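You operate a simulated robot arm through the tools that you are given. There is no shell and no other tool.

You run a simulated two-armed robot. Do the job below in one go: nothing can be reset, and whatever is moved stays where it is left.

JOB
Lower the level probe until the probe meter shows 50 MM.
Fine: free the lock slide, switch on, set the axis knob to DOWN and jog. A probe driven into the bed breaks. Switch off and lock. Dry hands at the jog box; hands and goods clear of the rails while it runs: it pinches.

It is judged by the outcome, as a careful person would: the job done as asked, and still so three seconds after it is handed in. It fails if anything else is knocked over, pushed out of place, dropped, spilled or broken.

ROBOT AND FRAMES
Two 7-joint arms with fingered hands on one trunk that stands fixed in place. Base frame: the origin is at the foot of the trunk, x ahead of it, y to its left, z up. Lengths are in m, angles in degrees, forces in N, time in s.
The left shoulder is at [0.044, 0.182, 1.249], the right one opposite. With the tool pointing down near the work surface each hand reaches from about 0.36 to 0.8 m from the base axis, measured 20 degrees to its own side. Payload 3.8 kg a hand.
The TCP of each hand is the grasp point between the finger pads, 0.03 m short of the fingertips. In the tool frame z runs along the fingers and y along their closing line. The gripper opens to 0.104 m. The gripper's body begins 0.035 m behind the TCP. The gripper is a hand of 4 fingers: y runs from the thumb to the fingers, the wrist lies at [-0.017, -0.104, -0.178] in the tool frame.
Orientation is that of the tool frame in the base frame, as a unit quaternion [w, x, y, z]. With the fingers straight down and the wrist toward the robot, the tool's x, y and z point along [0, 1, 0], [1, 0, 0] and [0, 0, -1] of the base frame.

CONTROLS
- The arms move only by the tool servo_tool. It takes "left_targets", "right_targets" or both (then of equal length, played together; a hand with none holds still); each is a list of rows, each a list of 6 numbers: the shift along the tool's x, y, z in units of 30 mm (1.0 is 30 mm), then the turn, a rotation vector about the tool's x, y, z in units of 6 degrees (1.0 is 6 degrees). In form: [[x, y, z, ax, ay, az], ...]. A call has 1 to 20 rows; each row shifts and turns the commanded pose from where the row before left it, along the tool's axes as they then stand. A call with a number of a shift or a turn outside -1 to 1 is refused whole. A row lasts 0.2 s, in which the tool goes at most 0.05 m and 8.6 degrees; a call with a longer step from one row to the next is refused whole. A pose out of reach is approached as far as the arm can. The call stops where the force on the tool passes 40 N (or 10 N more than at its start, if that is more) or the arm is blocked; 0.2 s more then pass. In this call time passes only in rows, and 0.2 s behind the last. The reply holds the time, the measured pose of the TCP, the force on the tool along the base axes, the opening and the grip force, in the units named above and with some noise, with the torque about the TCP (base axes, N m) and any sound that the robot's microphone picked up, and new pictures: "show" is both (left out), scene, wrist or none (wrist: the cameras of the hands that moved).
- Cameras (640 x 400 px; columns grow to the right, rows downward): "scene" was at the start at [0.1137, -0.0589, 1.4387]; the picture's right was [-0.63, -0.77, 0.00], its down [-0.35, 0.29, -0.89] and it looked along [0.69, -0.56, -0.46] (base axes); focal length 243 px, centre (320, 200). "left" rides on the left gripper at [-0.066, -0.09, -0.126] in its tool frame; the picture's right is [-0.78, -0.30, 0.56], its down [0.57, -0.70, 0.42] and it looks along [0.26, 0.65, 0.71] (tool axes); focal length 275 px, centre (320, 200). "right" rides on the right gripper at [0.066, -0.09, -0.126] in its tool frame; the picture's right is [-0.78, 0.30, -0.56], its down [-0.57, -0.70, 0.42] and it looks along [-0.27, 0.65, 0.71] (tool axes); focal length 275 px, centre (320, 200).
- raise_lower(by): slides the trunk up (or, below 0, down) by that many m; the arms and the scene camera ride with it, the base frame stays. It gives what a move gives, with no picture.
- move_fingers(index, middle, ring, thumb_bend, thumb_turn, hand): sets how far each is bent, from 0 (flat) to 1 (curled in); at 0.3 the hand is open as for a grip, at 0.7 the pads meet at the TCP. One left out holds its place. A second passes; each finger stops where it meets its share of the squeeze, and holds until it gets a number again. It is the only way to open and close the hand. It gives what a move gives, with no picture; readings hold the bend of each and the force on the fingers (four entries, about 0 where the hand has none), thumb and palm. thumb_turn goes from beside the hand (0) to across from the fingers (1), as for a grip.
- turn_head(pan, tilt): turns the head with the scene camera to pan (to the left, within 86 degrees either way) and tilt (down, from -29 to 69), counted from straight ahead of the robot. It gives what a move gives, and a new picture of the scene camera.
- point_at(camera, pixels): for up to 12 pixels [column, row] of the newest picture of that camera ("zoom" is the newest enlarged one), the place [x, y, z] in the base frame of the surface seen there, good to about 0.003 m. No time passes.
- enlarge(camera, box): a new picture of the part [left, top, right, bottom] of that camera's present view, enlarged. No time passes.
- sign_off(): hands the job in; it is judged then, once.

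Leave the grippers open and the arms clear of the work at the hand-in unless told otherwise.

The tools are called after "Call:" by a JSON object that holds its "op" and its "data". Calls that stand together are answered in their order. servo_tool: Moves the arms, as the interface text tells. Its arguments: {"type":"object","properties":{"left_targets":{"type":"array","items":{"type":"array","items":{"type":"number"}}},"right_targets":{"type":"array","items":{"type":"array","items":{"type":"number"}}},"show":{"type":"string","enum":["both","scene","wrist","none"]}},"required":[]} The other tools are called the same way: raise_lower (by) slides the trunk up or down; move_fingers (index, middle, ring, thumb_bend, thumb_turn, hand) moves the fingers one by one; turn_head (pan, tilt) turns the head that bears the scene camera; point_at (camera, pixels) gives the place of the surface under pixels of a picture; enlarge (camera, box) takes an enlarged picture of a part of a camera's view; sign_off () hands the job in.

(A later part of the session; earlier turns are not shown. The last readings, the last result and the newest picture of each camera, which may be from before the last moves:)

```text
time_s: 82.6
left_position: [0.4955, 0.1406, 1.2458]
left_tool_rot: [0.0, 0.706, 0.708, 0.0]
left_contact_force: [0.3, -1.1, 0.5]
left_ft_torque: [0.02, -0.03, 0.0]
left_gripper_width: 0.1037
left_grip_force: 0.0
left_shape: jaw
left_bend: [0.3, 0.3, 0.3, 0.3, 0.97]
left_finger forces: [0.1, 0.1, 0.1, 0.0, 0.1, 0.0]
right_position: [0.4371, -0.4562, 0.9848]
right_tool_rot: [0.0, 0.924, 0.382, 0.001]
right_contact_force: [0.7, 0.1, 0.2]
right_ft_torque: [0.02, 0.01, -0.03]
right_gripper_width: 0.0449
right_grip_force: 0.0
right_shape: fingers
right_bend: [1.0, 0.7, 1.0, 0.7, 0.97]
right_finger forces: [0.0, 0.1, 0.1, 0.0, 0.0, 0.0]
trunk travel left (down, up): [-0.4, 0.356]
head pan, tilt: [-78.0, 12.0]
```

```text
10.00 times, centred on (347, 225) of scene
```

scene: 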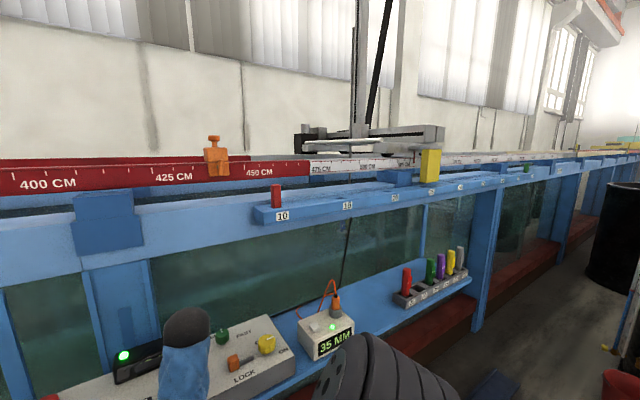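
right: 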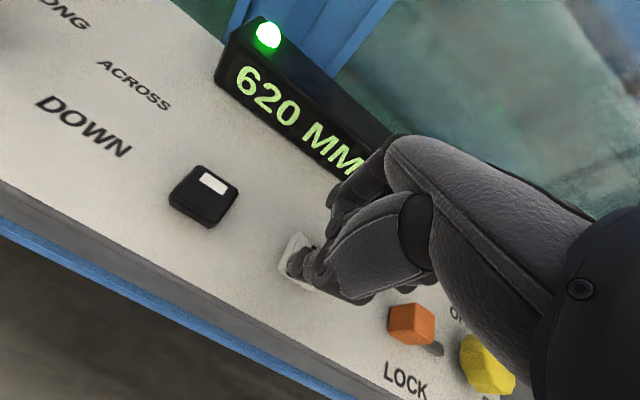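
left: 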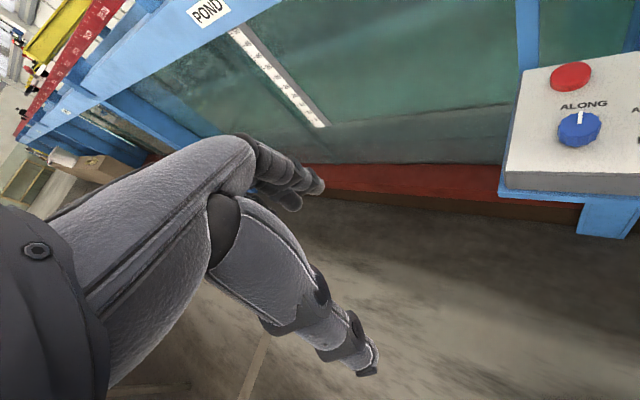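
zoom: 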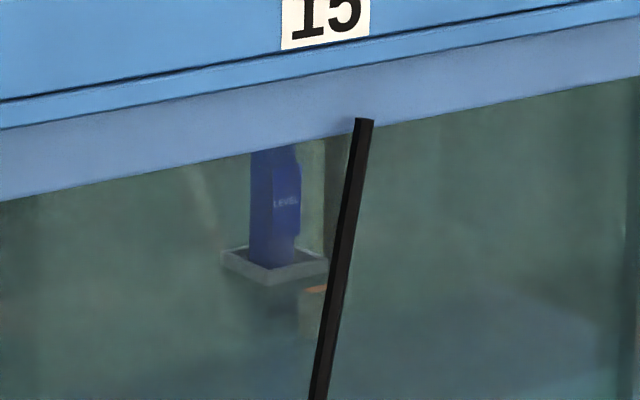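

Meter 35 MM with its green lamp lit, display 620. 15 mm to go; I'll jog a little less (about 10 mm).

Call:
{"op": "servo_tool", "data": {"right_targets": [[0, 0, 0.1, 0, 0, 0], [0, 0, 0.14, 0, 0, 0], [0, 0, 0, 0, 0, 0], [0, 0, 0, 0, 0, 0], [0, 0, -0.14, 0, 0, 0], [0, 0, -0.1, 0, 0, 0]], "show": "both"}}

Call:
{"op": "enlarge", "data": {"camera": "scene", "box": [295, 290, 375, 365]}}

```text
time_s: 84.0
left_position: [0.4966, 0.14, 1.2463]
left_tool_rot: [-0.001, 0.706, 0.708, -0.001]
left_contact_force: [0.0, 0.0, 0.8]
left_ft_torque: [-0.02, 0.04, -0.01]
left_gripper_width: 0.1037
left_grip_force: 0.1
left_shape: jaw
left_bend: [0.3, 0.3, 0.3, 0.3, 0.97]
left_finger forces: [0.1, 0.1, 0.0, 0.1, 0.1, 0.0]
right_position: [0.4381, -0.4554, 0.9848]
right_tool_rot: [0.0, 0.924, 0.383, 0.001]
right_contact_force: [-0.1, 0.1, 0.4]
right_ft_torque: [0.01, 0.0, 0.02]
right_gripper_width: 0.0451
right_grip_force: 0.2
right_shape: fingers
right_bend: [1.0, 0.7, 1.0, 0.7, 0.97]
right_finger forces: [0.0, 0.1, 0.1, 0.1, 0.2, 0.0]
trunk travel left (down, up): [-0.4, 0.356]
head pan, tilt: [-78.0, 12.0]
```

scene: 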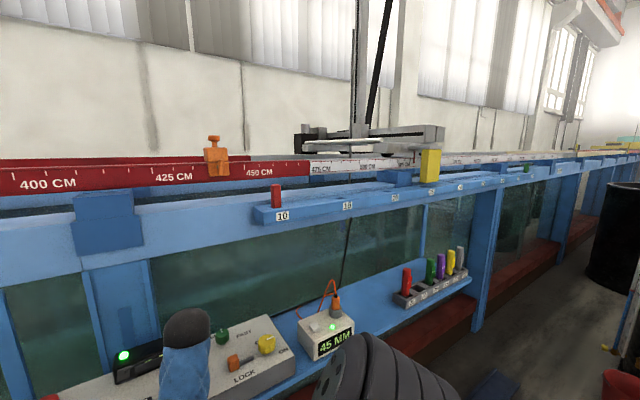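
right: 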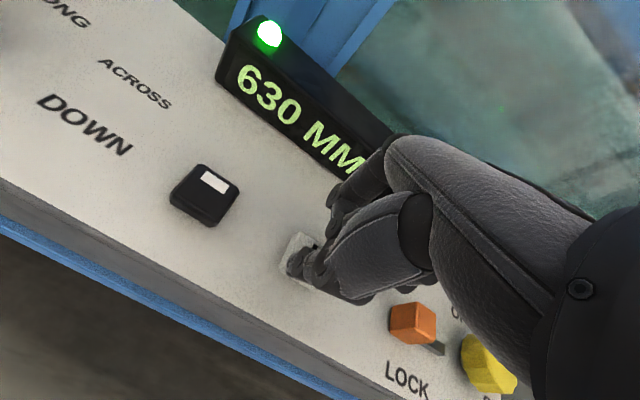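

```text
5.33 times, centred on (335, 328) of scene
```

zoom: 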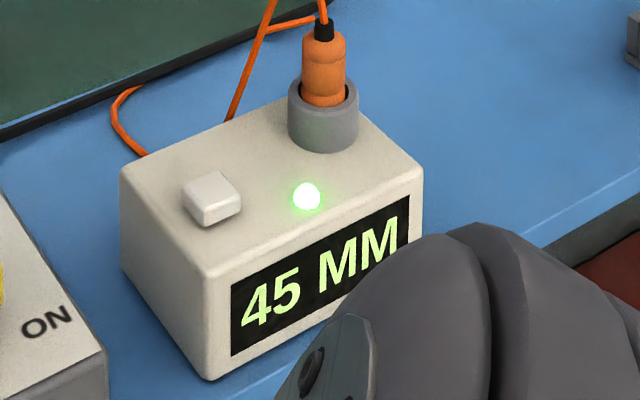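

Meter 45 MM, display 630. Only 5 mm left; I'll give the shortest press (no hold row).

Call:
{"op": "servo_tool", "data": {"right_targets": [[0, 0, 0.1, 0, 0, 0], [0, 0, 0.14, 0, 0, 0], [0, 0, -0.14, 0, 0, 0], [0, 0, -0.1, 0, 0, 0]], "show": "both"}}

Call:
{"op": "enlarge", "data": {"camera": "scene", "box": [295, 290, 375, 365]}}

```text
time_s: 85.0
left_position: [0.4963, 0.1412, 1.2472]
left_tool_rot: [0.0, 0.707, 0.707, 0.0]
left_contact_force: [0.4, 0.9, 0.5]
left_ft_torque: [0.02, 0.02, -0.02]
left_gripper_width: 0.1036
left_grip_force: 0.0
left_shape: jaw
left_bend: [0.3, 0.3, 0.3, 0.3, 0.97]
left_finger forces: [0.0, 0.0, 0.0, 0.0, 0.0, 0.0]
right_position: [0.4371, -0.4548, 0.9846]
right_tool_rot: [0.0, 0.924, 0.383, 0.001]
right_contact_force: [0.0, -0.2, -0.2]
right_ft_torque: [-0.02, 0.02, 0.01]
right_gripper_width: 0.045
right_grip_force: 0.0
right_shape: fingers
right_bend: [1.0, 0.7, 1.0, 0.7, 0.97]
right_finger forces: [0.0, 0.0, 0.0, 0.0, 0.0, 0.0]
trunk travel left (down, up): [-0.4, 0.356]
head pan, tilt: [-78.0, 12.0]
```

scene: 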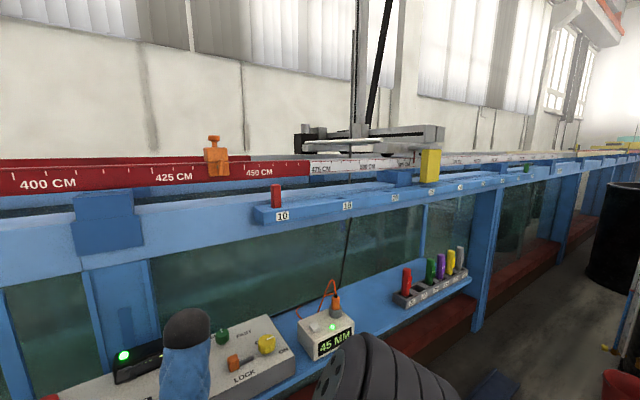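
right: 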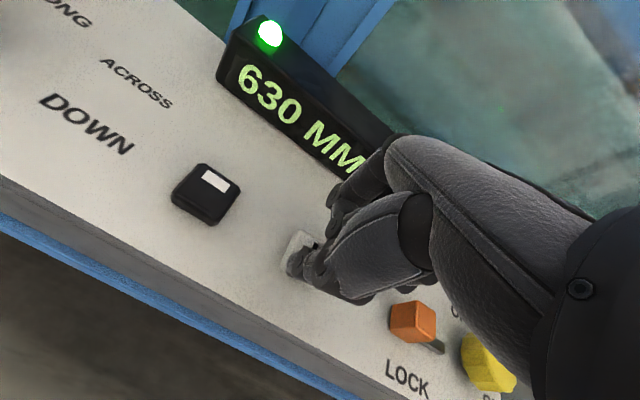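

```text
5.33 times, centred on (335, 328) of scene
```

zoom: 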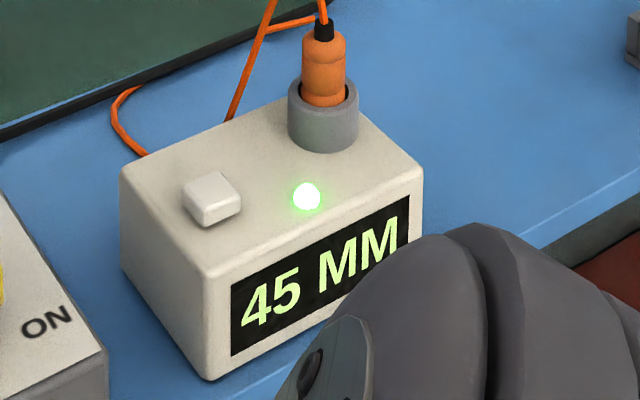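

Too short to register (still 45). I'll use the one-row hold, which moved about 5 mm before.

Call:
{"op": "servo_tool", "data": {"right_targets": [[0, 0, 0.1, 0, 0, 0], [0, 0, 0.14, 0, 0, 0], [0, 0, 0, 0, 0, 0], [0, 0, -0.14, 0, 0, 0], [0, 0, -0.1, 0, 0, 0]], "show": "both"}}

Call:
{"op": "enlarge", "data": {"camera": "scene", "box": [295, 290, 375, 365]}}

```text
time_s: 86.2
left_position: [0.4959, 0.1404, 1.2447]
left_tool_rot: [-0.001, 0.706, 0.708, 0.0]
left_contact_force: [0.3, 0.2, 1.1]
left_ft_torque: [-0.01, 0.01, -0.03]
left_gripper_width: 0.1037
left_grip_force: 0.0
left_shape: jaw
left_bend: [0.3, 0.3, 0.3, 0.3, 0.97]
left_finger forces: [0.1, 0.0, 0.0, 0.1, 0.0, 0.0]
right_position: [0.4377, -0.4537, 0.9846]
right_tool_rot: [0.0, 0.924, 0.383, 0.0]
right_contact_force: [0.7, 0.7, -0.4]
right_ft_torque: [-0.01, 0.0, 0.04]
right_gripper_width: 0.045
right_grip_force: 0.1
right_shape: fingers
right_bend: [1.0, 0.7, 1.0, 0.7, 0.97]
right_finger forces: [0.0, 0.4, 0.0, 0.0, 0.0, 0.0]
trunk travel left (down, up): [-0.4, 0.356]
head pan, tilt: [-78.0, 12.0]
```

scene: 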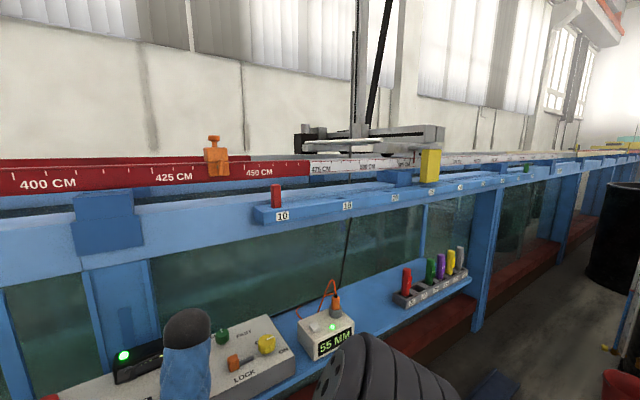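
right: 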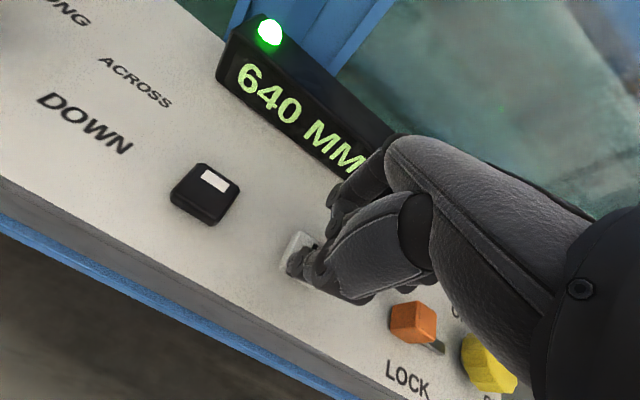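

```text
5.33 times, centred on (335, 328) of scene
```

zoom: 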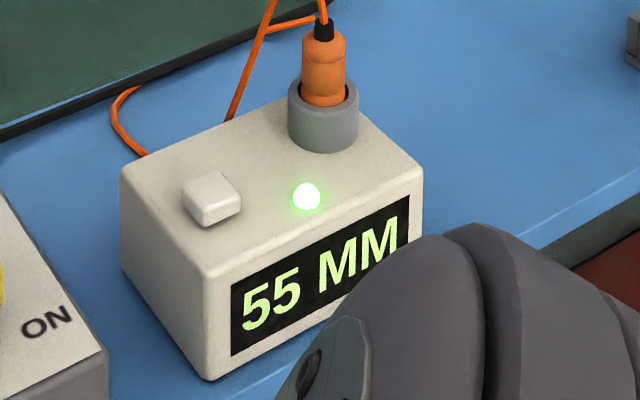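

It moved 10 mm: meter 55, display 640 — overshot by 5. I'll go to the black minus key (0.493,-0.403) to raise it by 5 mm: lift 24 mm, shift 76 mm left, hover.

Call:
{"op": "servo_tool", "data": {"right_targets": [[0, 0, -0.8, 0, 0, 0], [0.85, 0.03, 0, 0, 0, 0], [0.85, 0.03, 0, 0, 0, 0], [0.85, 0.03, 0, 0, 0, 0]], "show": "both"}}

Call:
{"op": "enlarge", "data": {"camera": "right", "box": [180, 160, 420, 310]}}

```text
time_s: 87.2
left_position: [0.4957, 0.1408, 1.2447]
left_tool_rot: [0.0, 0.706, 0.708, -0.001]
left_contact_force: [-0.1, 0.2, -0.5]
left_ft_torque: [-0.03, -0.03, -0.01]
left_gripper_width: 0.1034
left_grip_force: 0.1
left_shape: jaw
left_bend: [0.3, 0.3, 0.3, 0.3, 0.97]
left_finger forces: [0.1, 0.0, 0.0, 0.0, 0.0, 0.1]
right_position: [0.4933, -0.4011, 1.0096]
right_tool_rot: [0.0, 0.924, 0.382, -0.001]
right_contact_force: [0.1, 0.3, -1.4]
right_ft_torque: [-0.01, -0.01, -0.03]
right_gripper_width: 0.0449
right_grip_force: 0.0
right_shape: fingers
right_bend: [1.0, 0.7, 1.0, 0.7, 0.97]
right_finger forces: [0.0, 0.1, 0.1, 0.0, 0.1, 0.0]
trunk travel left (down, up): [-0.4, 0.356]
head pan, tilt: [-78.0, 12.0]
```

scene: 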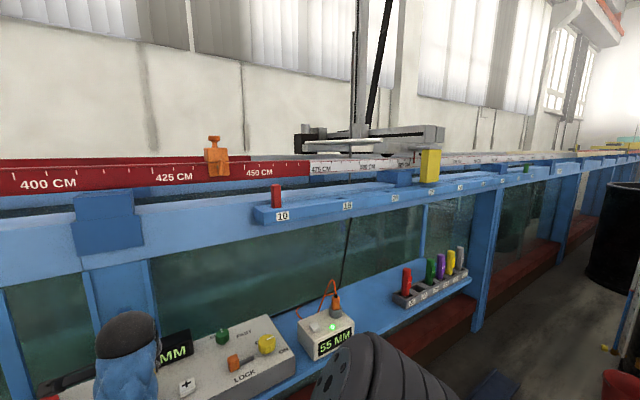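
right: 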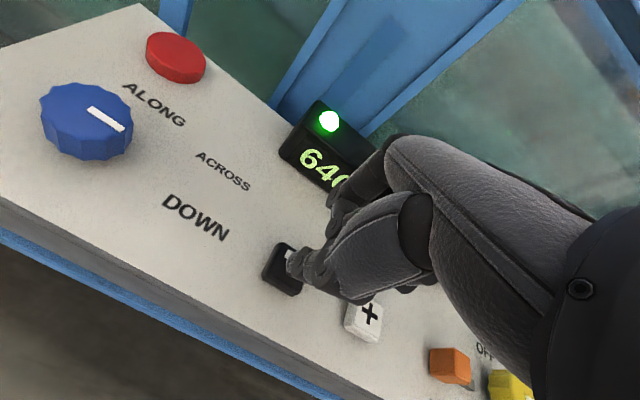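

```text
2.67 times, centred on (300, 235) of right
```

zoom: 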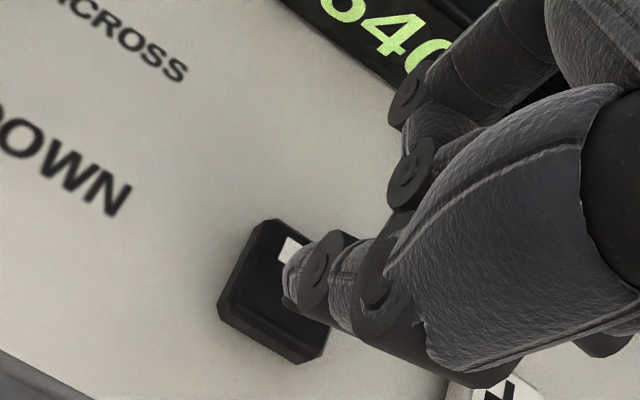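

The tip is over the black key centre (about (285,268)). I'll lower back to just above it and give the shortest press first.

Call:
{"op": "servo_tool", "data": {"right_targets": [[0, 0, 0.8, 0, 0, 0], [0, 0, 0.1, 0, 0, 0], [0, 0, 0.14, 0, 0, 0], [0, 0, -0.14, 0, 0, 0], [0, 0, -0.1, 0, 0, 0]], "show": "both"}}

Call:
{"op": "enlarge", "data": {"camera": "scene", "box": [295, 290, 375, 365]}}

```text
time_s: 88.4
left_position: [0.4961, 0.1406, 1.2456]
left_tool_rot: [-0.001, 0.707, 0.707, 0.0]
left_contact_force: [0.3, 0.1, -0.5]
left_ft_torque: [0.01, 0.01, 0.0]
left_gripper_width: 0.1039
left_grip_force: 0.0
left_shape: jaw
left_bend: [0.3, 0.3, 0.3, 0.3, 0.97]
left_finger forces: [0.0, 0.1, 0.1, 0.0, 0.0, 0.0]
right_position: [0.4919, -0.4002, 0.9837]
right_tool_rot: [0.0, 0.925, 0.381, 0.001]
right_contact_force: [-1.2, 1.7, -0.8]
right_ft_torque: [-0.03, 0.02, 0.01]
right_gripper_width: 0.0449
right_grip_force: 0.2
right_shape: fingers
right_bend: [1.0, 0.7, 1.0, 0.69, 0.97]
right_finger forces: [0.0, 0.2, 0.0, 0.0, 1.0, 0.0]
trunk travel left (down, up): [-0.4, 0.356]
head pan, tilt: [-78.0, 12.0]
```

scene: 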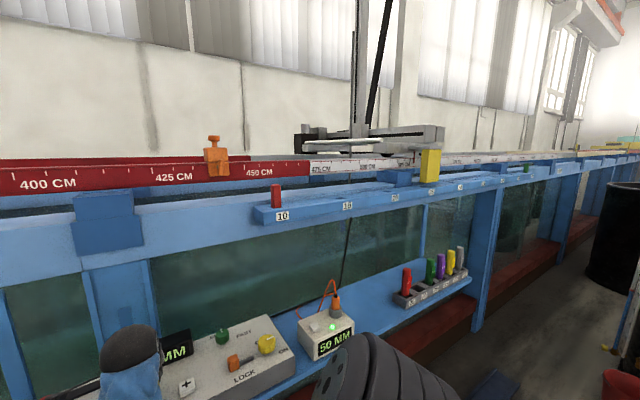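
right: 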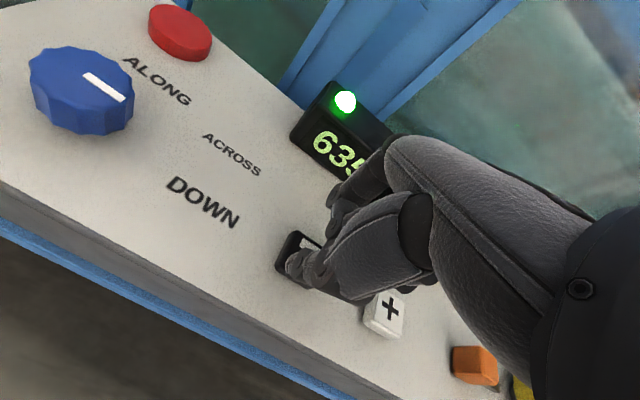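

```text
5.33 times, centred on (335, 328) of scene
```

zoom: 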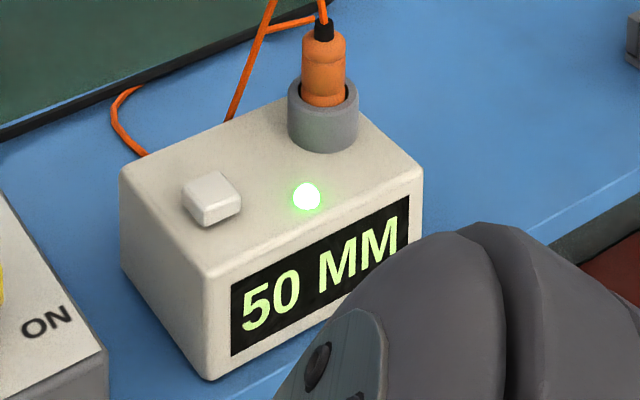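

The meter reads exactly 50 MM (display 635, green lamp). I'll lift straight off the key at once.

Call:
{"op": "servo_tool", "data": {"right_targets": [[0, 0, -0.5, 0, 0, 0], [0, 0, -0.9, 0, 0, 0], [0, 0, -0.9, 0, 0, 0], [0, 0, -0.4, 0, 0, 0]], "show": "both"}}

Call:
{"op": "enlarge", "data": {"camera": "scene", "box": [295, 290, 375, 365]}}

```text
time_s: 89.4
left_position: [0.4955, 0.1404, 1.2456]
left_tool_rot: [0.0, 0.706, 0.708, -0.001]
left_contact_force: [0.2, 0.9, -0.2]
left_ft_torque: [0.0, -0.02, 0.01]
left_gripper_width: 0.1038
left_grip_force: 0.2
left_shape: jaw
left_bend: [0.3, 0.3, 0.3, 0.3, 0.97]
left_finger forces: [0.1, 0.0, 0.0, 0.0, 0.1, 0.0]
right_position: [0.4917, -0.4005, 1.0662]
right_tool_rot: [0.0, 0.924, 0.383, 0.0]
right_contact_force: [0.2, -0.3, -0.2]
right_ft_torque: [-0.02, -0.01, 0.0]
right_gripper_width: 0.045
right_grip_force: 0.1
right_shape: fingers
right_bend: [1.0, 0.7, 1.0, 0.7, 0.97]
right_finger forces: [0.0, 0.1, 0.0, 0.0, 0.1, 0.0]
trunk travel left (down, up): [-0.4, 0.356]
head pan, tilt: [-78.0, 12.0]
```

scene: 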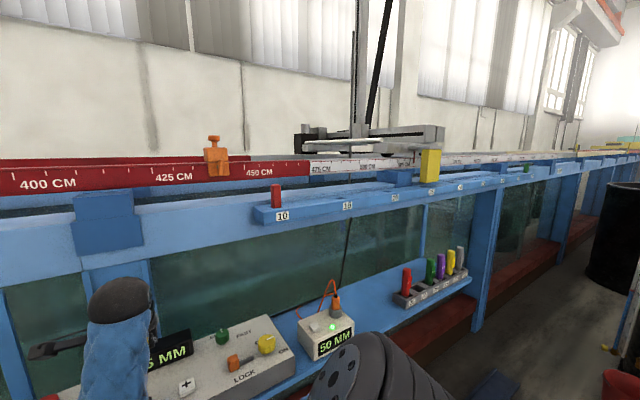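
right: 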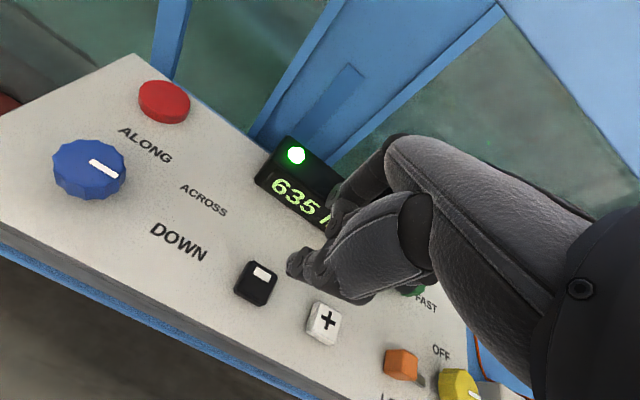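

```text
5.33 times, centred on (335, 328) of scene
```

zoom: 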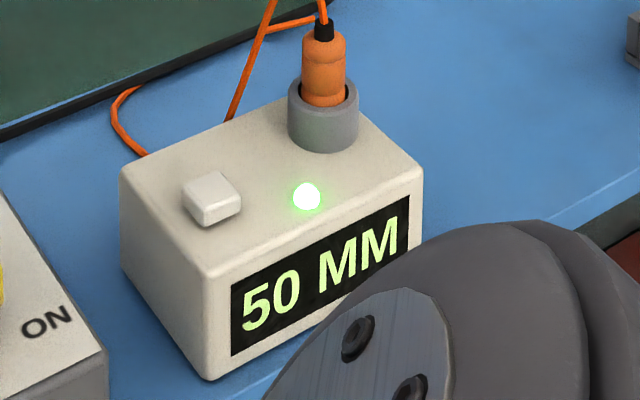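

The reading holds at 50 MM / 635. Now to switch off: I'll open thumb and middle, and move across to above the yellow knob at az≈45, then check the arm.

Call:
{"op": "servo_tool", "data": {"right_targets": [[-0.98, 0.037, 0, 0, 0, 0], [-0.98, 0.037, 0, 0, 0, 0], [-0.98, 0.037, 0, 0, 0, 0], [-0.98, 0.037, 0, 0, 0, 0], [-0.98, 0.037, 0, 0, 0, 0], [-0.98, 0.037, 0, 0, 0, 0], [-0.98, 0.037, 0, 0, 0, 0], [-0.98, 0.037, 0, 0, 0, 0], [-0.96, 0.037, 0, 0, 0, 0]], "show": "none"}}

Call:
{"op": "move_fingers", "data": {"hand": "right", "middle": 0.4, "thumb_bend": 0.4}}

Call:
{"op": "turn_head", "data": {"pan": -55, "tilt": 35}}

Call:
{"op": "enlarge", "data": {"camera": "right", "box": [0, 0, 640, 400]}}

```text
time_s: 91.4
left_position: [0.495, 0.14, 1.2457]
left_tool_rot: [0.0, 0.707, 0.708, 0.0]
left_contact_force: [-0.2, 0.0, -1.2]
left_ft_torque: [0.0, -0.02, 0.01]
left_gripper_width: 0.1038
left_grip_force: 0.1
left_shape: jaw
left_bend: [0.3, 0.3, 0.3, 0.3, 0.97]
left_finger forces: [0.1, 0.2, 0.1, 0.0, 0.0, 0.0]
right_position: [0.3128, -0.5981, 1.0656]
right_tool_rot: [0.0, 0.924, 0.383, 0.0]
right_contact_force: [-0.1, -0.6, -1.2]
right_ft_torque: [0.01, -0.01, 0.0]
right_gripper_width: 0.045
right_grip_force: 0.0
right_shape: fingers
right_bend: [1.0, 0.7, 1.0, 0.7, 0.97]
right_finger forces: [0.0, 0.1, 0.0, 0.0, 0.0, 0.1]
trunk travel left (down, up): [-0.4, 0.356]
head pan, tilt: [-78.0, 12.0]
```

```text
time_s: 92.4
left_position: [0.4958, 0.14, 1.2467]
left_tool_rot: [0.0, 0.706, 0.708, 0.0]
left_contact_force: [0.0, 0.4, -0.7]
left_ft_torque: [0.01, 0.0, 0.02]
left_gripper_width: 0.1037
left_grip_force: 0.1
left_shape: jaw
left_bend: [0.3, 0.3, 0.3, 0.3, 0.97]
left_finger forces: [0.0, 0.1, 0.1, 0.0, 0.0, 0.0]
right_position: [0.313, -0.597, 1.0659]
right_tool_rot: [0.0, 0.925, 0.381, 0.0]
right_contact_force: [0.5, 0.2, -1.0]
right_ft_torque: [-0.02, -0.01, -0.03]
right_gripper_width: 0.0593
right_grip_force: 0.0
right_shape: fingers
right_bend: [1.0, 0.4, 1.0, 0.4, 0.97]
right_finger forces: [0.1, 0.0, 0.1, 0.0, 0.1, 0.1]
trunk travel left (down, up): [-0.4, 0.356]
head pan, tilt: [-78.0, 12.0]
```

```text
time_s: 93.2
left_position: [0.4957, 0.1407, 1.2461]
left_tool_rot: [0.0, 0.706, 0.708, -0.001]
left_contact_force: [0.1, 0.2, -0.4]
left_ft_torque: [-0.01, 0.02, 0.01]
left_gripper_width: 0.1036
left_grip_force: 0.0
left_shape: jaw
left_bend: [0.3, 0.3, 0.3, 0.3, 0.97]
left_finger forces: [0.0, 0.1, 0.0, 0.0, 0.1, 0.0]
right_position: [0.3127, -0.5977, 1.0659]
right_tool_rot: [0.0, 0.924, 0.382, -0.001]
right_contact_force: [0.4, -0.3, -0.4]
right_ft_torque: [0.02, 0.0, 0.02]
right_gripper_width: 0.0594
right_grip_force: 0.0
right_shape: fingers
right_bend: [1.0, 0.4, 1.0, 0.4, 0.97]
right_finger forces: [0.0, 0.0, 0.0, 0.0, 0.1, 0.1]
trunk travel left (down, up): [-0.4, 0.356]
head pan, tilt: [-55.0, 35.0]
```

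scene: 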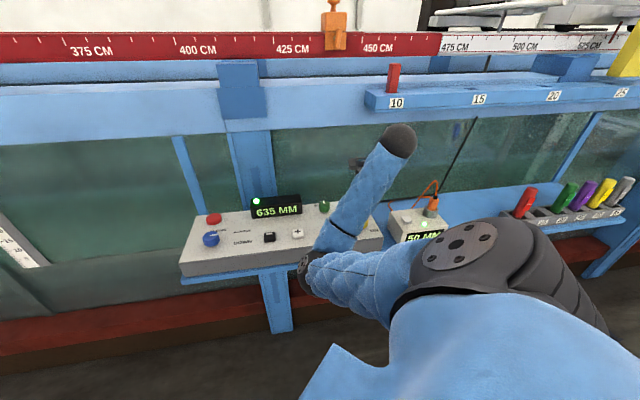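

```text
1.00 times, centred on (320, 200) of right (not enlarged: the box is as wide or as high as the picture)
```

zoom: 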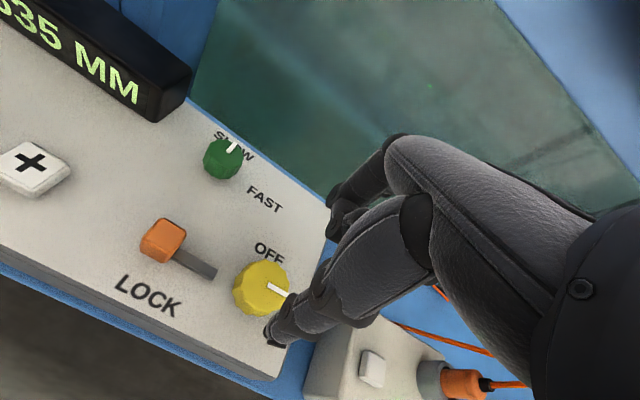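

All readings stand (635 / 50 MM), yellow pointer at ON. I'll pre-turn the hand 65° clockwise above the knob so that I can turn it 90° counter-clockwise in one go, and re-centre by 3 mm.

Call:
{"op": "servo_tool", "data": {"right_targets": [[0.07, -0.09, 0, 0, 0, 0], [0, 0, 0, 0, 0, 0.985], [0, 0, 0, 0, 0, 0.985], [0, 0, 0, 0, 0, 0.985], [0, 0, 0, 0, 0, 0.985], [0, 0, 0, 0, 0, 0.985], [0, 0, 0, 0, 0, 0.985], [0, 0, 0, 0, 0, 0.985], [0, 0, 0, 0, 0, 0.985], [0, 0, 0, 0, 0, 0.985], [0, 0, 0, 0, 0, 0.985], [0, 0, 0, 0, 0, 0.985]], "show": "both"}}

Call:
{"op": "enlarge", "data": {"camera": "scene", "box": [290, 170, 450, 270]}}

```text
time_s: 95.8
left_position: [0.497, 0.1415, 1.245]
left_tool_rot: [0.0, 0.706, 0.708, 0.0]
left_contact_force: [0.4, 0.4, 0.2]
left_ft_torque: [0.01, -0.01, 0.01]
left_gripper_width: 0.1038
left_grip_force: 0.0
left_shape: jaw
left_bend: [0.3, 0.3, 0.3, 0.3, 0.97]
left_finger forces: [0.0, 0.0, 0.0, 0.0, 0.1, 0.1]
right_position: [0.3126, -0.5916, 1.0663]
right_tool_rot: [0.0, 0.985, -0.175, 0.0]
right_contact_force: [-0.5, -0.1, -1.0]
right_ft_torque: [0.02, -0.01, 0.06]
right_gripper_width: 0.0594
right_grip_force: 0.1
right_shape: fingers
right_bend: [1.0, 0.4, 1.0, 0.4, 0.97]
right_finger forces: [0.1, 0.1, 0.0, 0.1, 0.1, 0.1]
trunk travel left (down, up): [-0.4, 0.356]
head pan, tilt: [-55.0, 35.0]
```

scene: 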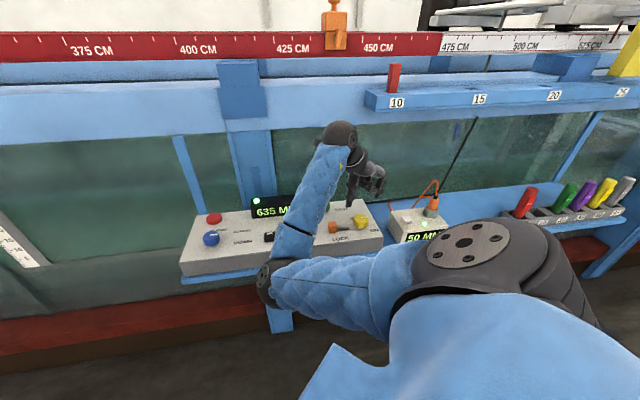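
right: 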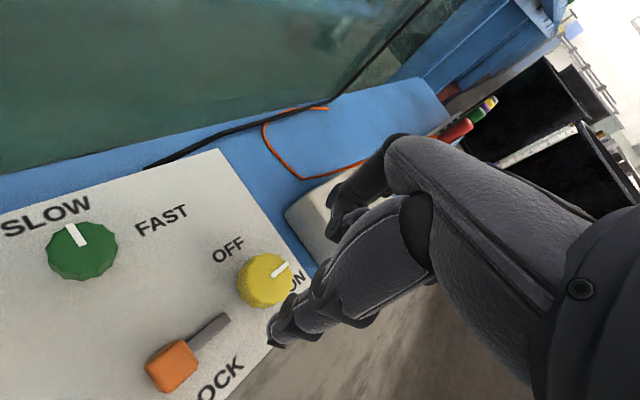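

```text
4.00 times, centred on (370, 220) of scene
```

zoom: 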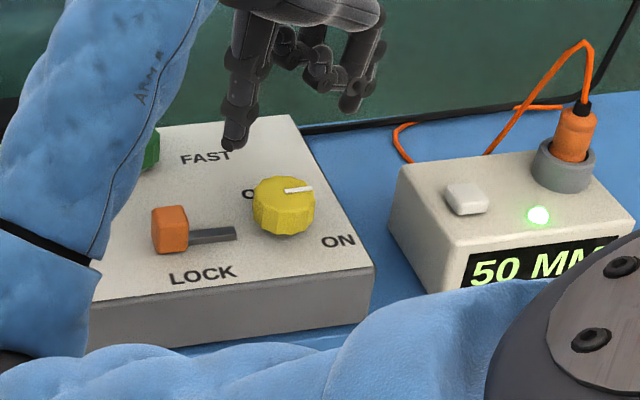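

The knob lies under the TCP (image (266,279) vs expected (269,278)). I'll lower 82 mm to straddle it.

Call:
{"op": "servo_tool", "data": {"right_targets": [[0.02, 0.05, 0.8, 0, 0, 0], [0, 0, 0.8, 0, 0, 0], [0, 0, 0.7, 0, 0, 0], [0, 0, 0.43, 0, 0, 0]], "show": "both"}}

Call:
{"op": "enlarge", "data": {"camera": "scene", "box": [290, 170, 450, 270]}}

```text
time_s: 96.8
left_position: [0.4965, 0.1403, 1.2466]
left_tool_rot: [0.0, 0.706, 0.708, -0.001]
left_contact_force: [-0.4, 0.5, -0.5]
left_ft_torque: [0.02, 0.0, 0.02]
left_gripper_width: 0.1038
left_grip_force: 0.1
left_shape: jaw
left_bend: [0.3, 0.3, 0.3, 0.3, 0.97]
left_finger forces: [0.1, 0.1, 0.0, 0.0, 0.1, 0.0]
right_position: [0.3132, -0.5939, 0.9829]
right_tool_rot: [0.0, 0.985, -0.175, 0.001]
right_contact_force: [-0.2, -1.3, 0.1]
right_ft_torque: [-0.01, 0.01, -0.02]
right_gripper_width: 0.0593
right_grip_force: 0.0
right_shape: fingers
right_bend: [1.0, 0.4, 1.0, 0.4, 0.97]
right_finger forces: [0.0, 0.0, 0.1, 0.0, 0.1, 0.0]
trunk travel left (down, up): [-0.4, 0.356]
head pan, tilt: [-55.0, 35.0]
```

scene: 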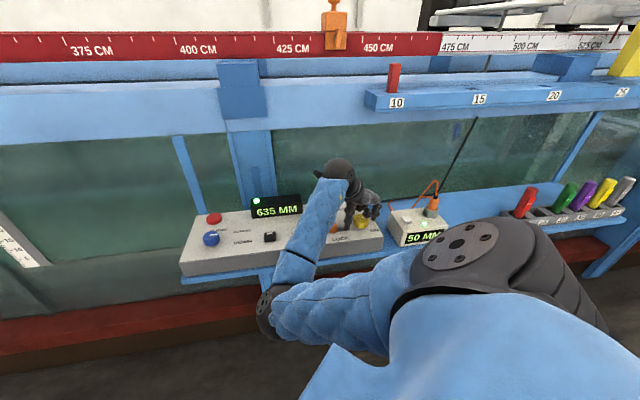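
right: 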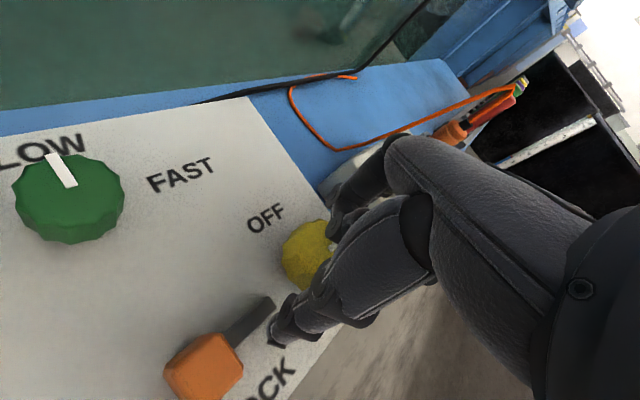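

```text
4.00 times, centred on (370, 220) of scene
```

zoom: 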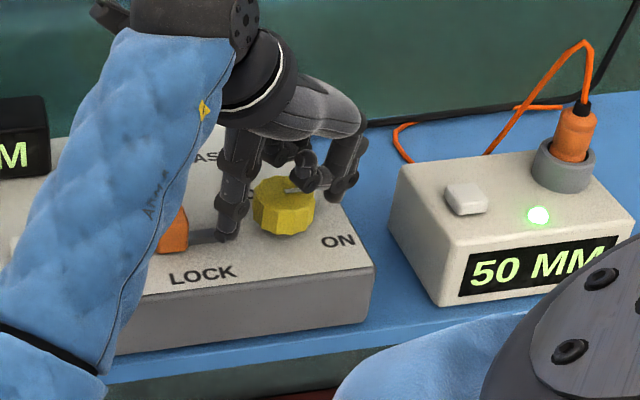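

No contact forces. My forearm now leans over the front of the box, so I'll check its height before gripping and turning.

Call:
{"op": "point_at", "data": {"camera": "zoom", "pixels": [[140, 250], [60, 310], [185, 150], [110, 360], [30, 360], [130, 120]]}}

Call:
{"op": "point_at", "data": {"camera": "scene", "pixels": [[263, 310], [290, 275], [310, 240], [280, 300]]}}

```text
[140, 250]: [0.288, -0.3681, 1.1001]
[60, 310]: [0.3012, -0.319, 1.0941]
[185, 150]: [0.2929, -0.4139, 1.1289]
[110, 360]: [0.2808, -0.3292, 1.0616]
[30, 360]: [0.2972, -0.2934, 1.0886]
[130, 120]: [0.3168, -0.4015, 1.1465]
```

```text
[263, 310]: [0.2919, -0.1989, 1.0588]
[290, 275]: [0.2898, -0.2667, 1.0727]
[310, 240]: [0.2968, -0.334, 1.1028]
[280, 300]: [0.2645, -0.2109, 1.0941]
```

Forearm is at z ≥ 1.06 in front of the box — clear. Closing on the knob and turning it counter-clockwise 48° first.

Call:
{"op": "move_fingers", "data": {"hand": "right", "middle": 0.75, "thumb_bend": 0.75}}

Call:
{"op": "servo_tool", "data": {"right_targets": [[0, 0, 0, 0, 0, -0.9], [0, 0, 0, 0, 0, -0.9], [0, 0, 0, 0, 0, -0.9], [0, 0, 0, 0, 0, -0.9], [0, 0, 0, 0, 0, -0.9], [0, 0, 0, 0, 0, -0.9], [0, 0, 0, 0, 0, -0.9], [0, 0, 0, 0, 0, -0.9], [0, 0, 0, 0, 0, -0.9]], "show": "both"}}

Call:
{"op": "enlarge", "data": {"camera": "scene", "box": [290, 170, 450, 270]}}

```text
time_s: 97.8
left_position: [0.4965, 0.1407, 1.2458]
left_tool_rot: [0.0, 0.706, 0.708, 0.0]
left_contact_force: [-0.8, -0.9, -0.1]
left_ft_torque: [-0.01, 0.0, -0.01]
left_gripper_width: 0.1035
left_grip_force: 0.0
left_shape: jaw
left_bend: [0.3, 0.3, 0.3, 0.3, 0.97]
left_finger forces: [0.0, 0.0, 0.0, 0.0, 0.0, 0.0]
right_position: [0.3127, -0.593, 0.9823]
right_tool_rot: [0.001, 0.985, -0.174, 0.0]
right_contact_force: [-1.7, 1.1, 1.1]
right_ft_torque: [-0.06, 0.13, 0.09]
right_gripper_width: 0.0497
right_grip_force: 9.4
right_shape: fingers
right_bend: [1.0, 0.56, 1.0, 0.61, 0.97]
right_finger forces: [0.0, 9.9, 0.0, 0.0, 9.5, 0.1]
trunk travel left (down, up): [-0.4, 0.356]
head pan, tilt: [-55.0, 35.0]
```

```text
time_s: 99.8
left_position: [0.4952, 0.1413, 1.2457]
left_tool_rot: [0.0, 0.706, 0.708, 0.0]
left_contact_force: [0.2, 0.6, 0.2]
left_ft_torque: [-0.02, -0.02, 0.02]
left_gripper_width: 0.1037
left_grip_force: 0.2
left_shape: jaw
left_bend: [0.3, 0.3, 0.3, 0.3, 0.97]
left_finger forces: [0.0, 0.0, 0.0, 0.0, 0.0, 0.0]
right_position: [0.3117, -0.5942, 0.9841]
right_tool_rot: [0.001, 0.969, 0.247, 0.0]
right_contact_force: [-8.2, 0.7, -4.3]
right_ft_torque: [-0.03, 0.19, -0.02]
right_gripper_width: 0.0505
right_grip_force: 9.9
right_shape: fingers
right_bend: [1.0, 0.58, 1.0, 0.61, 0.96]
right_finger forces: [0.0, 8.2, 0.1, 0.0, 12.0, 0.0]
trunk travel left (down, up): [-0.4, 0.356]
head pan, tilt: [-55.0, 35.0]
```

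scene: 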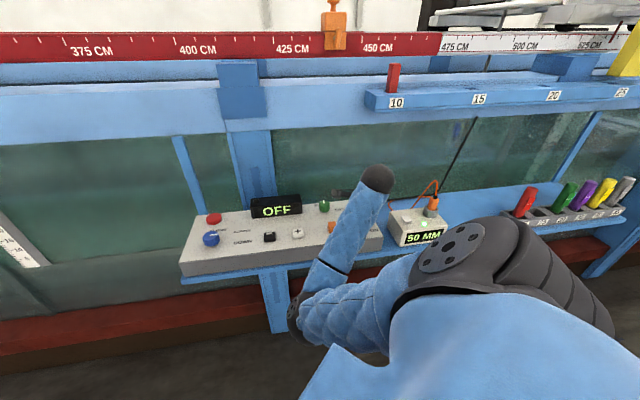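
right: 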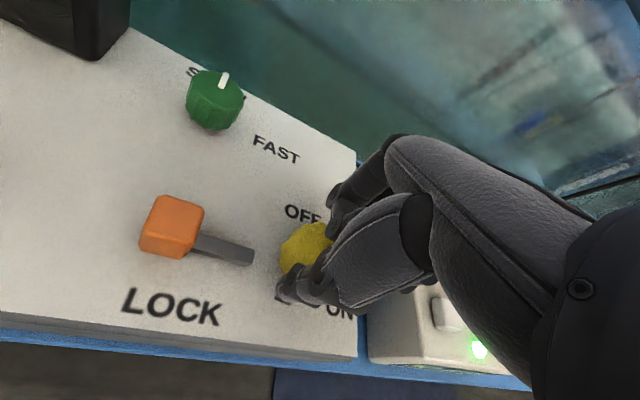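

```text
4.00 times, centred on (370, 220) of scene
```

zoom: 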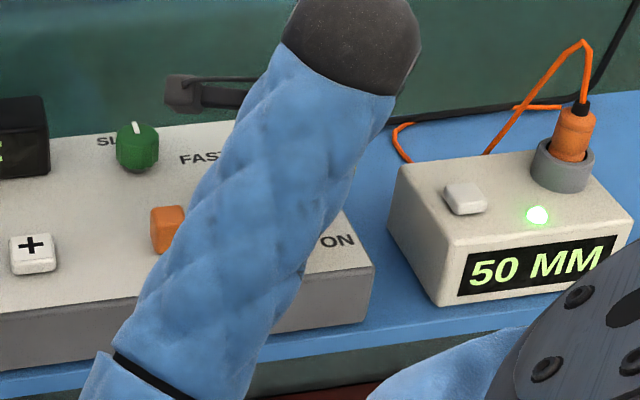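

Display shows OFF and the meter still holds 50 MM. I'll continue counter-clockwise 41° so the pointer fully returns to OFF.

Call:
{"op": "servo_tool", "data": {"right_targets": [[0, 0, 0, 0, 0, -0.9], [0, 0, 0, 0, 0, -0.9], [0, 0, 0, 0, 0, -0.9], [0, 0, 0, 0, 0, -0.9], [0, 0, 0, 0, 0, -0.9], [0, 0, 0, 0, 0, -0.9], [0, 0, 0, 0, 0, -0.9], [0, 0, 0, 0, 0, -0.6]], "show": "both"}}

Call:
{"op": "enlarge", "data": {"camera": "scene", "box": [290, 170, 450, 270]}}

```text
time_s: 101.7
left_position: [0.4955, 0.139, 1.2455]
left_tool_rot: [-0.001, 0.707, 0.707, 0.0]
left_contact_force: [0.2, 0.6, 0.7]
left_ft_torque: [0.01, 0.0, 0.01]
left_gripper_width: 0.1041
left_grip_force: 0.1
left_shape: jaw
left_bend: [0.3, 0.3, 0.3, 0.3, 0.97]
left_finger forces: [0.1, 0.0, 0.0, 0.1, 0.1, 0.0]
right_position: [0.3109, -0.5947, 0.9841]
right_tool_rot: [0.0, 0.819, 0.574, 0.0]
right_contact_force: [-7.5, 1.9, -3.3]
right_ft_torque: [0.01, 0.15, -0.02]
right_gripper_width: 0.051
right_grip_force: 9.7
right_shape: fingers
right_bend: [1.0, 0.59, 1.0, 0.6, 0.95]
right_finger forces: [0.0, 6.3, 0.0, 0.0, 13.6, 0.1]
trunk travel left (down, up): [-0.4, 0.356]
head pan, tilt: [-55.0, 35.0]
```

scene: 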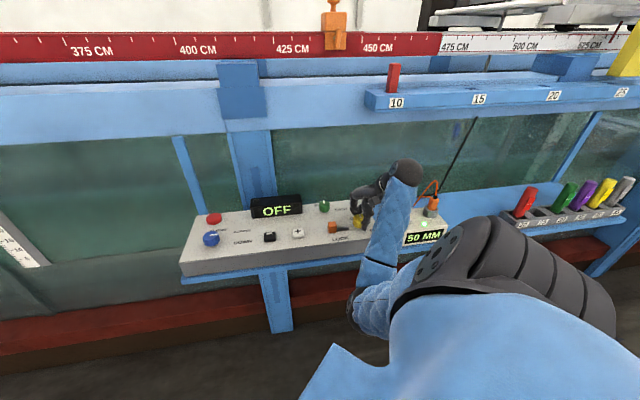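
right: 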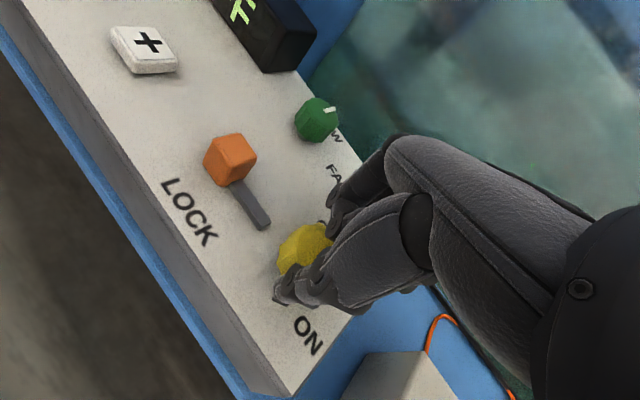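

```text
4.00 times, centred on (370, 220) of scene
```

zoom: 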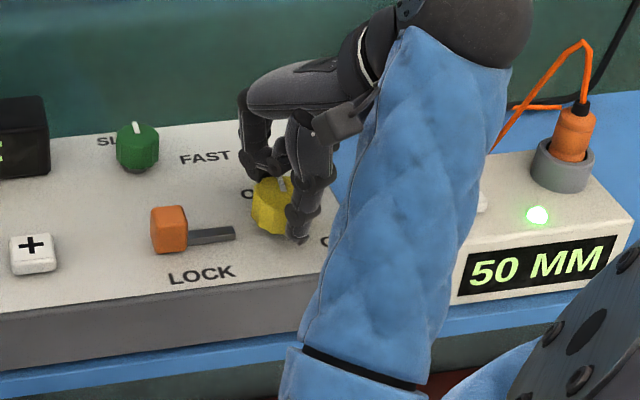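

The white pointer mark is back at the OFF side. I'll open the fingers, lift, and check the pointer.

Call:
{"op": "move_fingers", "data": {"hand": "right", "middle": 0.4, "thumb_bend": 0.4}}

Call:
{"op": "servo_tool", "data": {"right_targets": [[0, 0, -0.8, 0, 0, 0], [0, 0, -0.8, 0, 0, 0], [0, 0, -0.9, 0, 0, 0]], "show": "both"}}

Call:
{"op": "enlarge", "data": {"camera": "scene", "box": [290, 170, 450, 270]}}

```text
time_s: 102.7
left_position: [0.496, 0.1407, 1.2455]
left_tool_rot: [0.0, 0.706, 0.708, 0.0]
left_contact_force: [0.4, 0.7, 0.2]
left_ft_torque: [-0.02, 0.01, 0.0]
left_gripper_width: 0.104
left_grip_force: 0.1
left_shape: jaw
left_bend: [0.3, 0.3, 0.3, 0.3, 0.97]
left_finger forces: [0.0, 0.1, 0.1, 0.1, 0.0, 0.0]
right_position: [0.3125, -0.5949, 0.9836]
right_tool_rot: [0.0, 0.82, 0.573, 0.0]
right_contact_force: [-0.6, 0.5, 0.3]
right_ft_torque: [0.06, 0.0, 0.01]
right_gripper_width: 0.0594
right_grip_force: 0.1
right_shape: fingers
right_bend: [1.0, 0.4, 1.0, 0.4, 0.97]
right_finger forces: [0.0, 0.1, 0.0, 0.0, 0.1, 0.0]
trunk travel left (down, up): [-0.4, 0.356]
head pan, tilt: [-55.0, 35.0]
```

```text
time_s: 103.5
left_position: [0.4957, 0.1411, 1.2461]
left_tool_rot: [0.0, 0.706, 0.708, 0.0]
left_contact_force: [0.0, -0.6, 0.2]
left_ft_torque: [0.01, 0.03, -0.01]
left_gripper_width: 0.1035
left_grip_force: 0.0
left_shape: jaw
left_bend: [0.3, 0.3, 0.3, 0.3, 0.97]
left_finger forces: [0.0, 0.1, 0.0, 0.1, 0.1, 0.0]
right_position: [0.3128, -0.594, 1.0593]
right_tool_rot: [0.0, 0.819, 0.573, 0.0]
right_contact_force: [0.5, 0.8, -0.5]
right_ft_torque: [0.0, 0.03, 0.04]
right_gripper_width: 0.0592
right_grip_force: 0.0
right_shape: fingers
right_bend: [1.0, 0.4, 1.0, 0.4, 0.97]
right_finger forces: [0.0, 0.1, 0.0, 0.1, 0.0, 0.0]
trunk travel left (down, up): [-0.4, 0.356]
head pan, tilt: [-55.0, 35.0]
```

scene: 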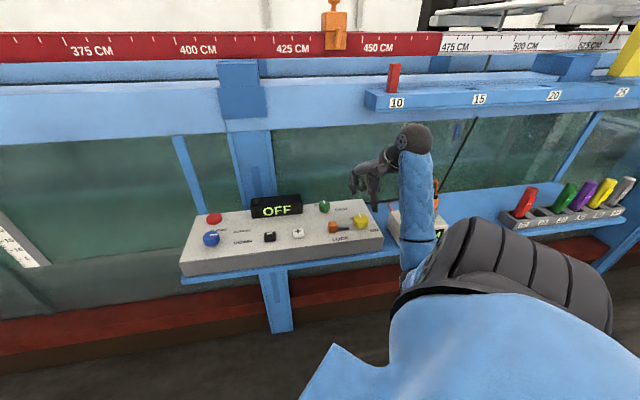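
right: 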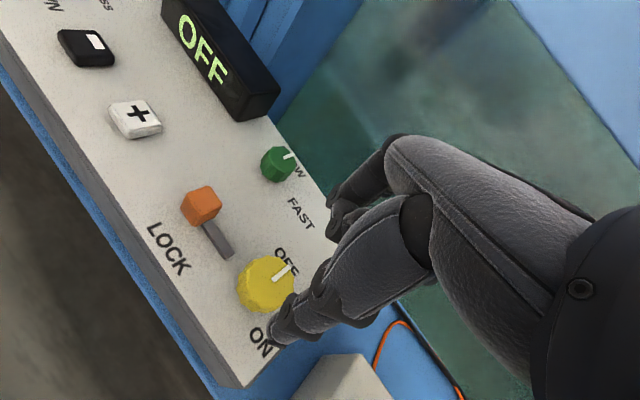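

```text
4.00 times, centred on (370, 220) of scene
```

zoom: 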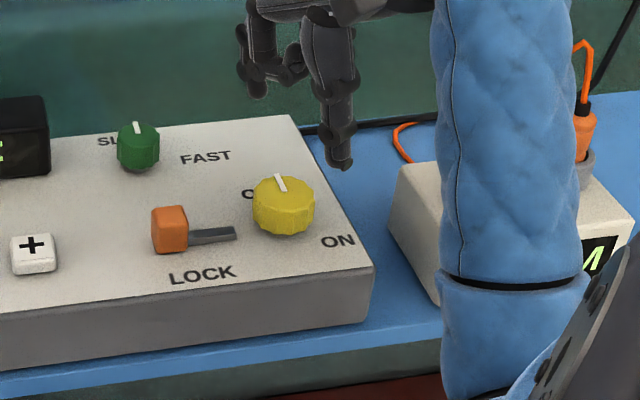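

Knob is at OFF with the pointer straight back. Now to lock: I'll measure the orange block's present position in the wrist view (about (201,203)).

Call:
{"op": "enlarge", "data": {"camera": "right", "box": [150, 160, 310, 260]}}

```text
4.00 times, centred on (230, 210) of right
```

zoom: 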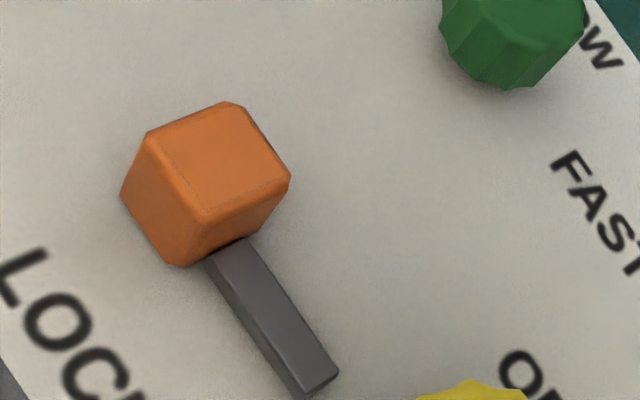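

Call:
{"op": "point_at", "data": {"camera": "zoom", "pixels": [[215, 155], [150, 138], [232, 108], [285, 172], [205, 210], [325, 375], [300, 385], [240, 255]]}}

```text
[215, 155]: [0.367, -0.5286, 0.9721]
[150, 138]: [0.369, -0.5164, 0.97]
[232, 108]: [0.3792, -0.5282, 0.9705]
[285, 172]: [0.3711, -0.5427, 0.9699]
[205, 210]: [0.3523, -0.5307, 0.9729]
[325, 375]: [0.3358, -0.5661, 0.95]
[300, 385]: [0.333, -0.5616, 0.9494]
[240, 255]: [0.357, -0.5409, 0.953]
```

Block centre is now (0.368,-0.5295), exactly 20 mm left of its locked place. I'll turn the hand to az≈45, move over the block, and narrow the pinch.

Call:
{"op": "servo_tool", "data": {"right_targets": [[0, 0, 0, 0, 0, 0.83], [0, 0, 0, 0, 0, 0.83], [0, 0, 0, 0, 0, 0.83], [0, 0, 0, 0, 0, 0.83], [0, 0, 0, 0, 0, 0.83], [0.94, -0.07, 0, 0, 0, 0], [0.94, -0.07, 0, 0, 0, 0], [0.94, -0.07, 0, 0, 0, 0]], "show": "none"}}

Call:
{"op": "move_fingers", "data": {"hand": "right", "middle": 0.48, "thumb_bend": 0.48}}

Call:
{"op": "servo_tool", "data": {"right_targets": [[0, 0, 0.6, 0, 0, 0]], "show": "both"}}

```text
time_s: 105.2
left_position: [0.4958, 0.1412, 1.2454]
left_tool_rot: [-0.001, 0.706, 0.708, 0.0]
left_contact_force: [-0.1, 0.9, -0.8]
left_ft_torque: [-0.01, 0.03, -0.02]
left_gripper_width: 0.1037
left_grip_force: 0.1
left_shape: jaw
left_bend: [0.3, 0.3, 0.3, 0.3, 0.97]
left_finger forces: [0.0, 0.1, 0.1, 0.1, 0.1, 0.0]
right_position: [0.3693, -0.5288, 1.0595]
right_tool_rot: [0.0, 0.924, 0.383, 0.0]
right_contact_force: [-0.1, 0.8, -0.2]
right_ft_torque: [0.01, 0.02, -0.02]
right_gripper_width: 0.0595
right_grip_force: 0.2
right_shape: fingers
right_bend: [1.0, 0.4, 1.0, 0.4, 0.97]
right_finger forces: [0.0, 0.1, 0.0, 0.1, 0.0, 0.0]
trunk travel left (down, up): [-0.4, 0.356]
head pan, tilt: [-55.0, 35.0]
```

```text
time_s: 106.2
left_position: [0.4959, 0.1409, 1.2459]
left_tool_rot: [0.0, 0.707, 0.708, 0.0]
left_contact_force: [0.7, -1.0, -0.2]
left_ft_torque: [0.01, 0.04, -0.03]
left_gripper_width: 0.1036
left_grip_force: 0.1
left_shape: jaw
left_bend: [0.3, 0.3, 0.3, 0.3, 0.97]
left_finger forces: [0.0, 0.0, 0.0, 0.0, 0.0, 0.1]
right_position: [0.369, -0.5295, 1.0598]
right_tool_rot: [0.0, 0.924, 0.383, 0.0]
right_contact_force: [0.2, -0.2, -0.2]
right_ft_torque: [-0.02, 0.01, 0.02]
right_gripper_width: 0.0554
right_grip_force: 0.1
right_shape: fingers
right_bend: [1.0, 0.48, 1.0, 0.48, 0.97]
right_finger forces: [0.0, 0.1, 0.0, 0.1, 0.1, 0.1]
trunk travel left (down, up): [-0.4, 0.356]
head pan, tilt: [-55.0, 35.0]
```

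```text
time_s: 106.7
left_position: [0.4961, 0.1406, 1.2462]
left_tool_rot: [0.0, 0.706, 0.708, 0.0]
left_contact_force: [-0.8, -0.5, -0.3]
left_ft_torque: [-0.01, -0.01, 0.0]
left_gripper_width: 0.1035
left_grip_force: 0.1
left_shape: jaw
left_bend: [0.3, 0.3, 0.3, 0.3, 0.97]
left_finger forces: [0.0, 0.1, 0.0, 0.0, 0.0, 0.0]
right_position: [0.3672, -0.5268, 1.0418]
right_tool_rot: [0.001, 0.924, 0.383, 0.001]
right_contact_force: [-0.3, 0.7, -0.4]
right_ft_torque: [-0.02, -0.02, 0.01]
right_gripper_width: 0.0554
right_grip_force: 0.1
right_shape: fingers
right_bend: [1.0, 0.48, 1.0, 0.48, 0.97]
right_finger forces: [0.0, 0.0, 0.1, 0.0, 0.0, 0.0]
trunk travel left (down, up): [-0.4, 0.356]
head pan, tilt: [-55.0, 35.0]
```

scene: 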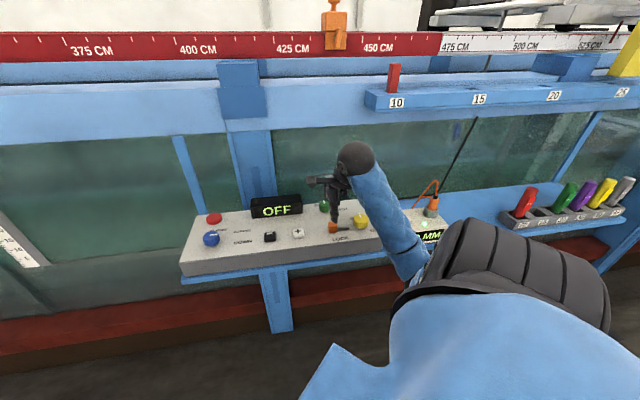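
right: 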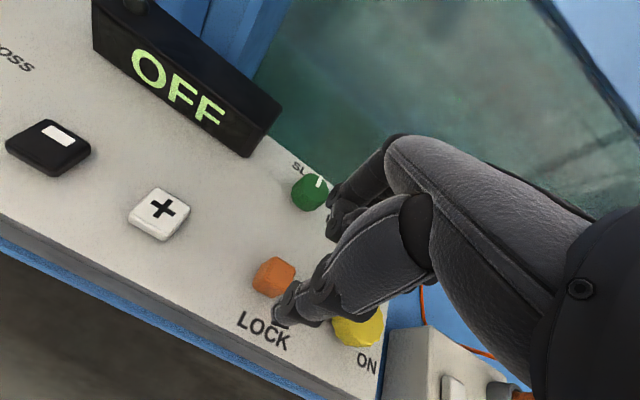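

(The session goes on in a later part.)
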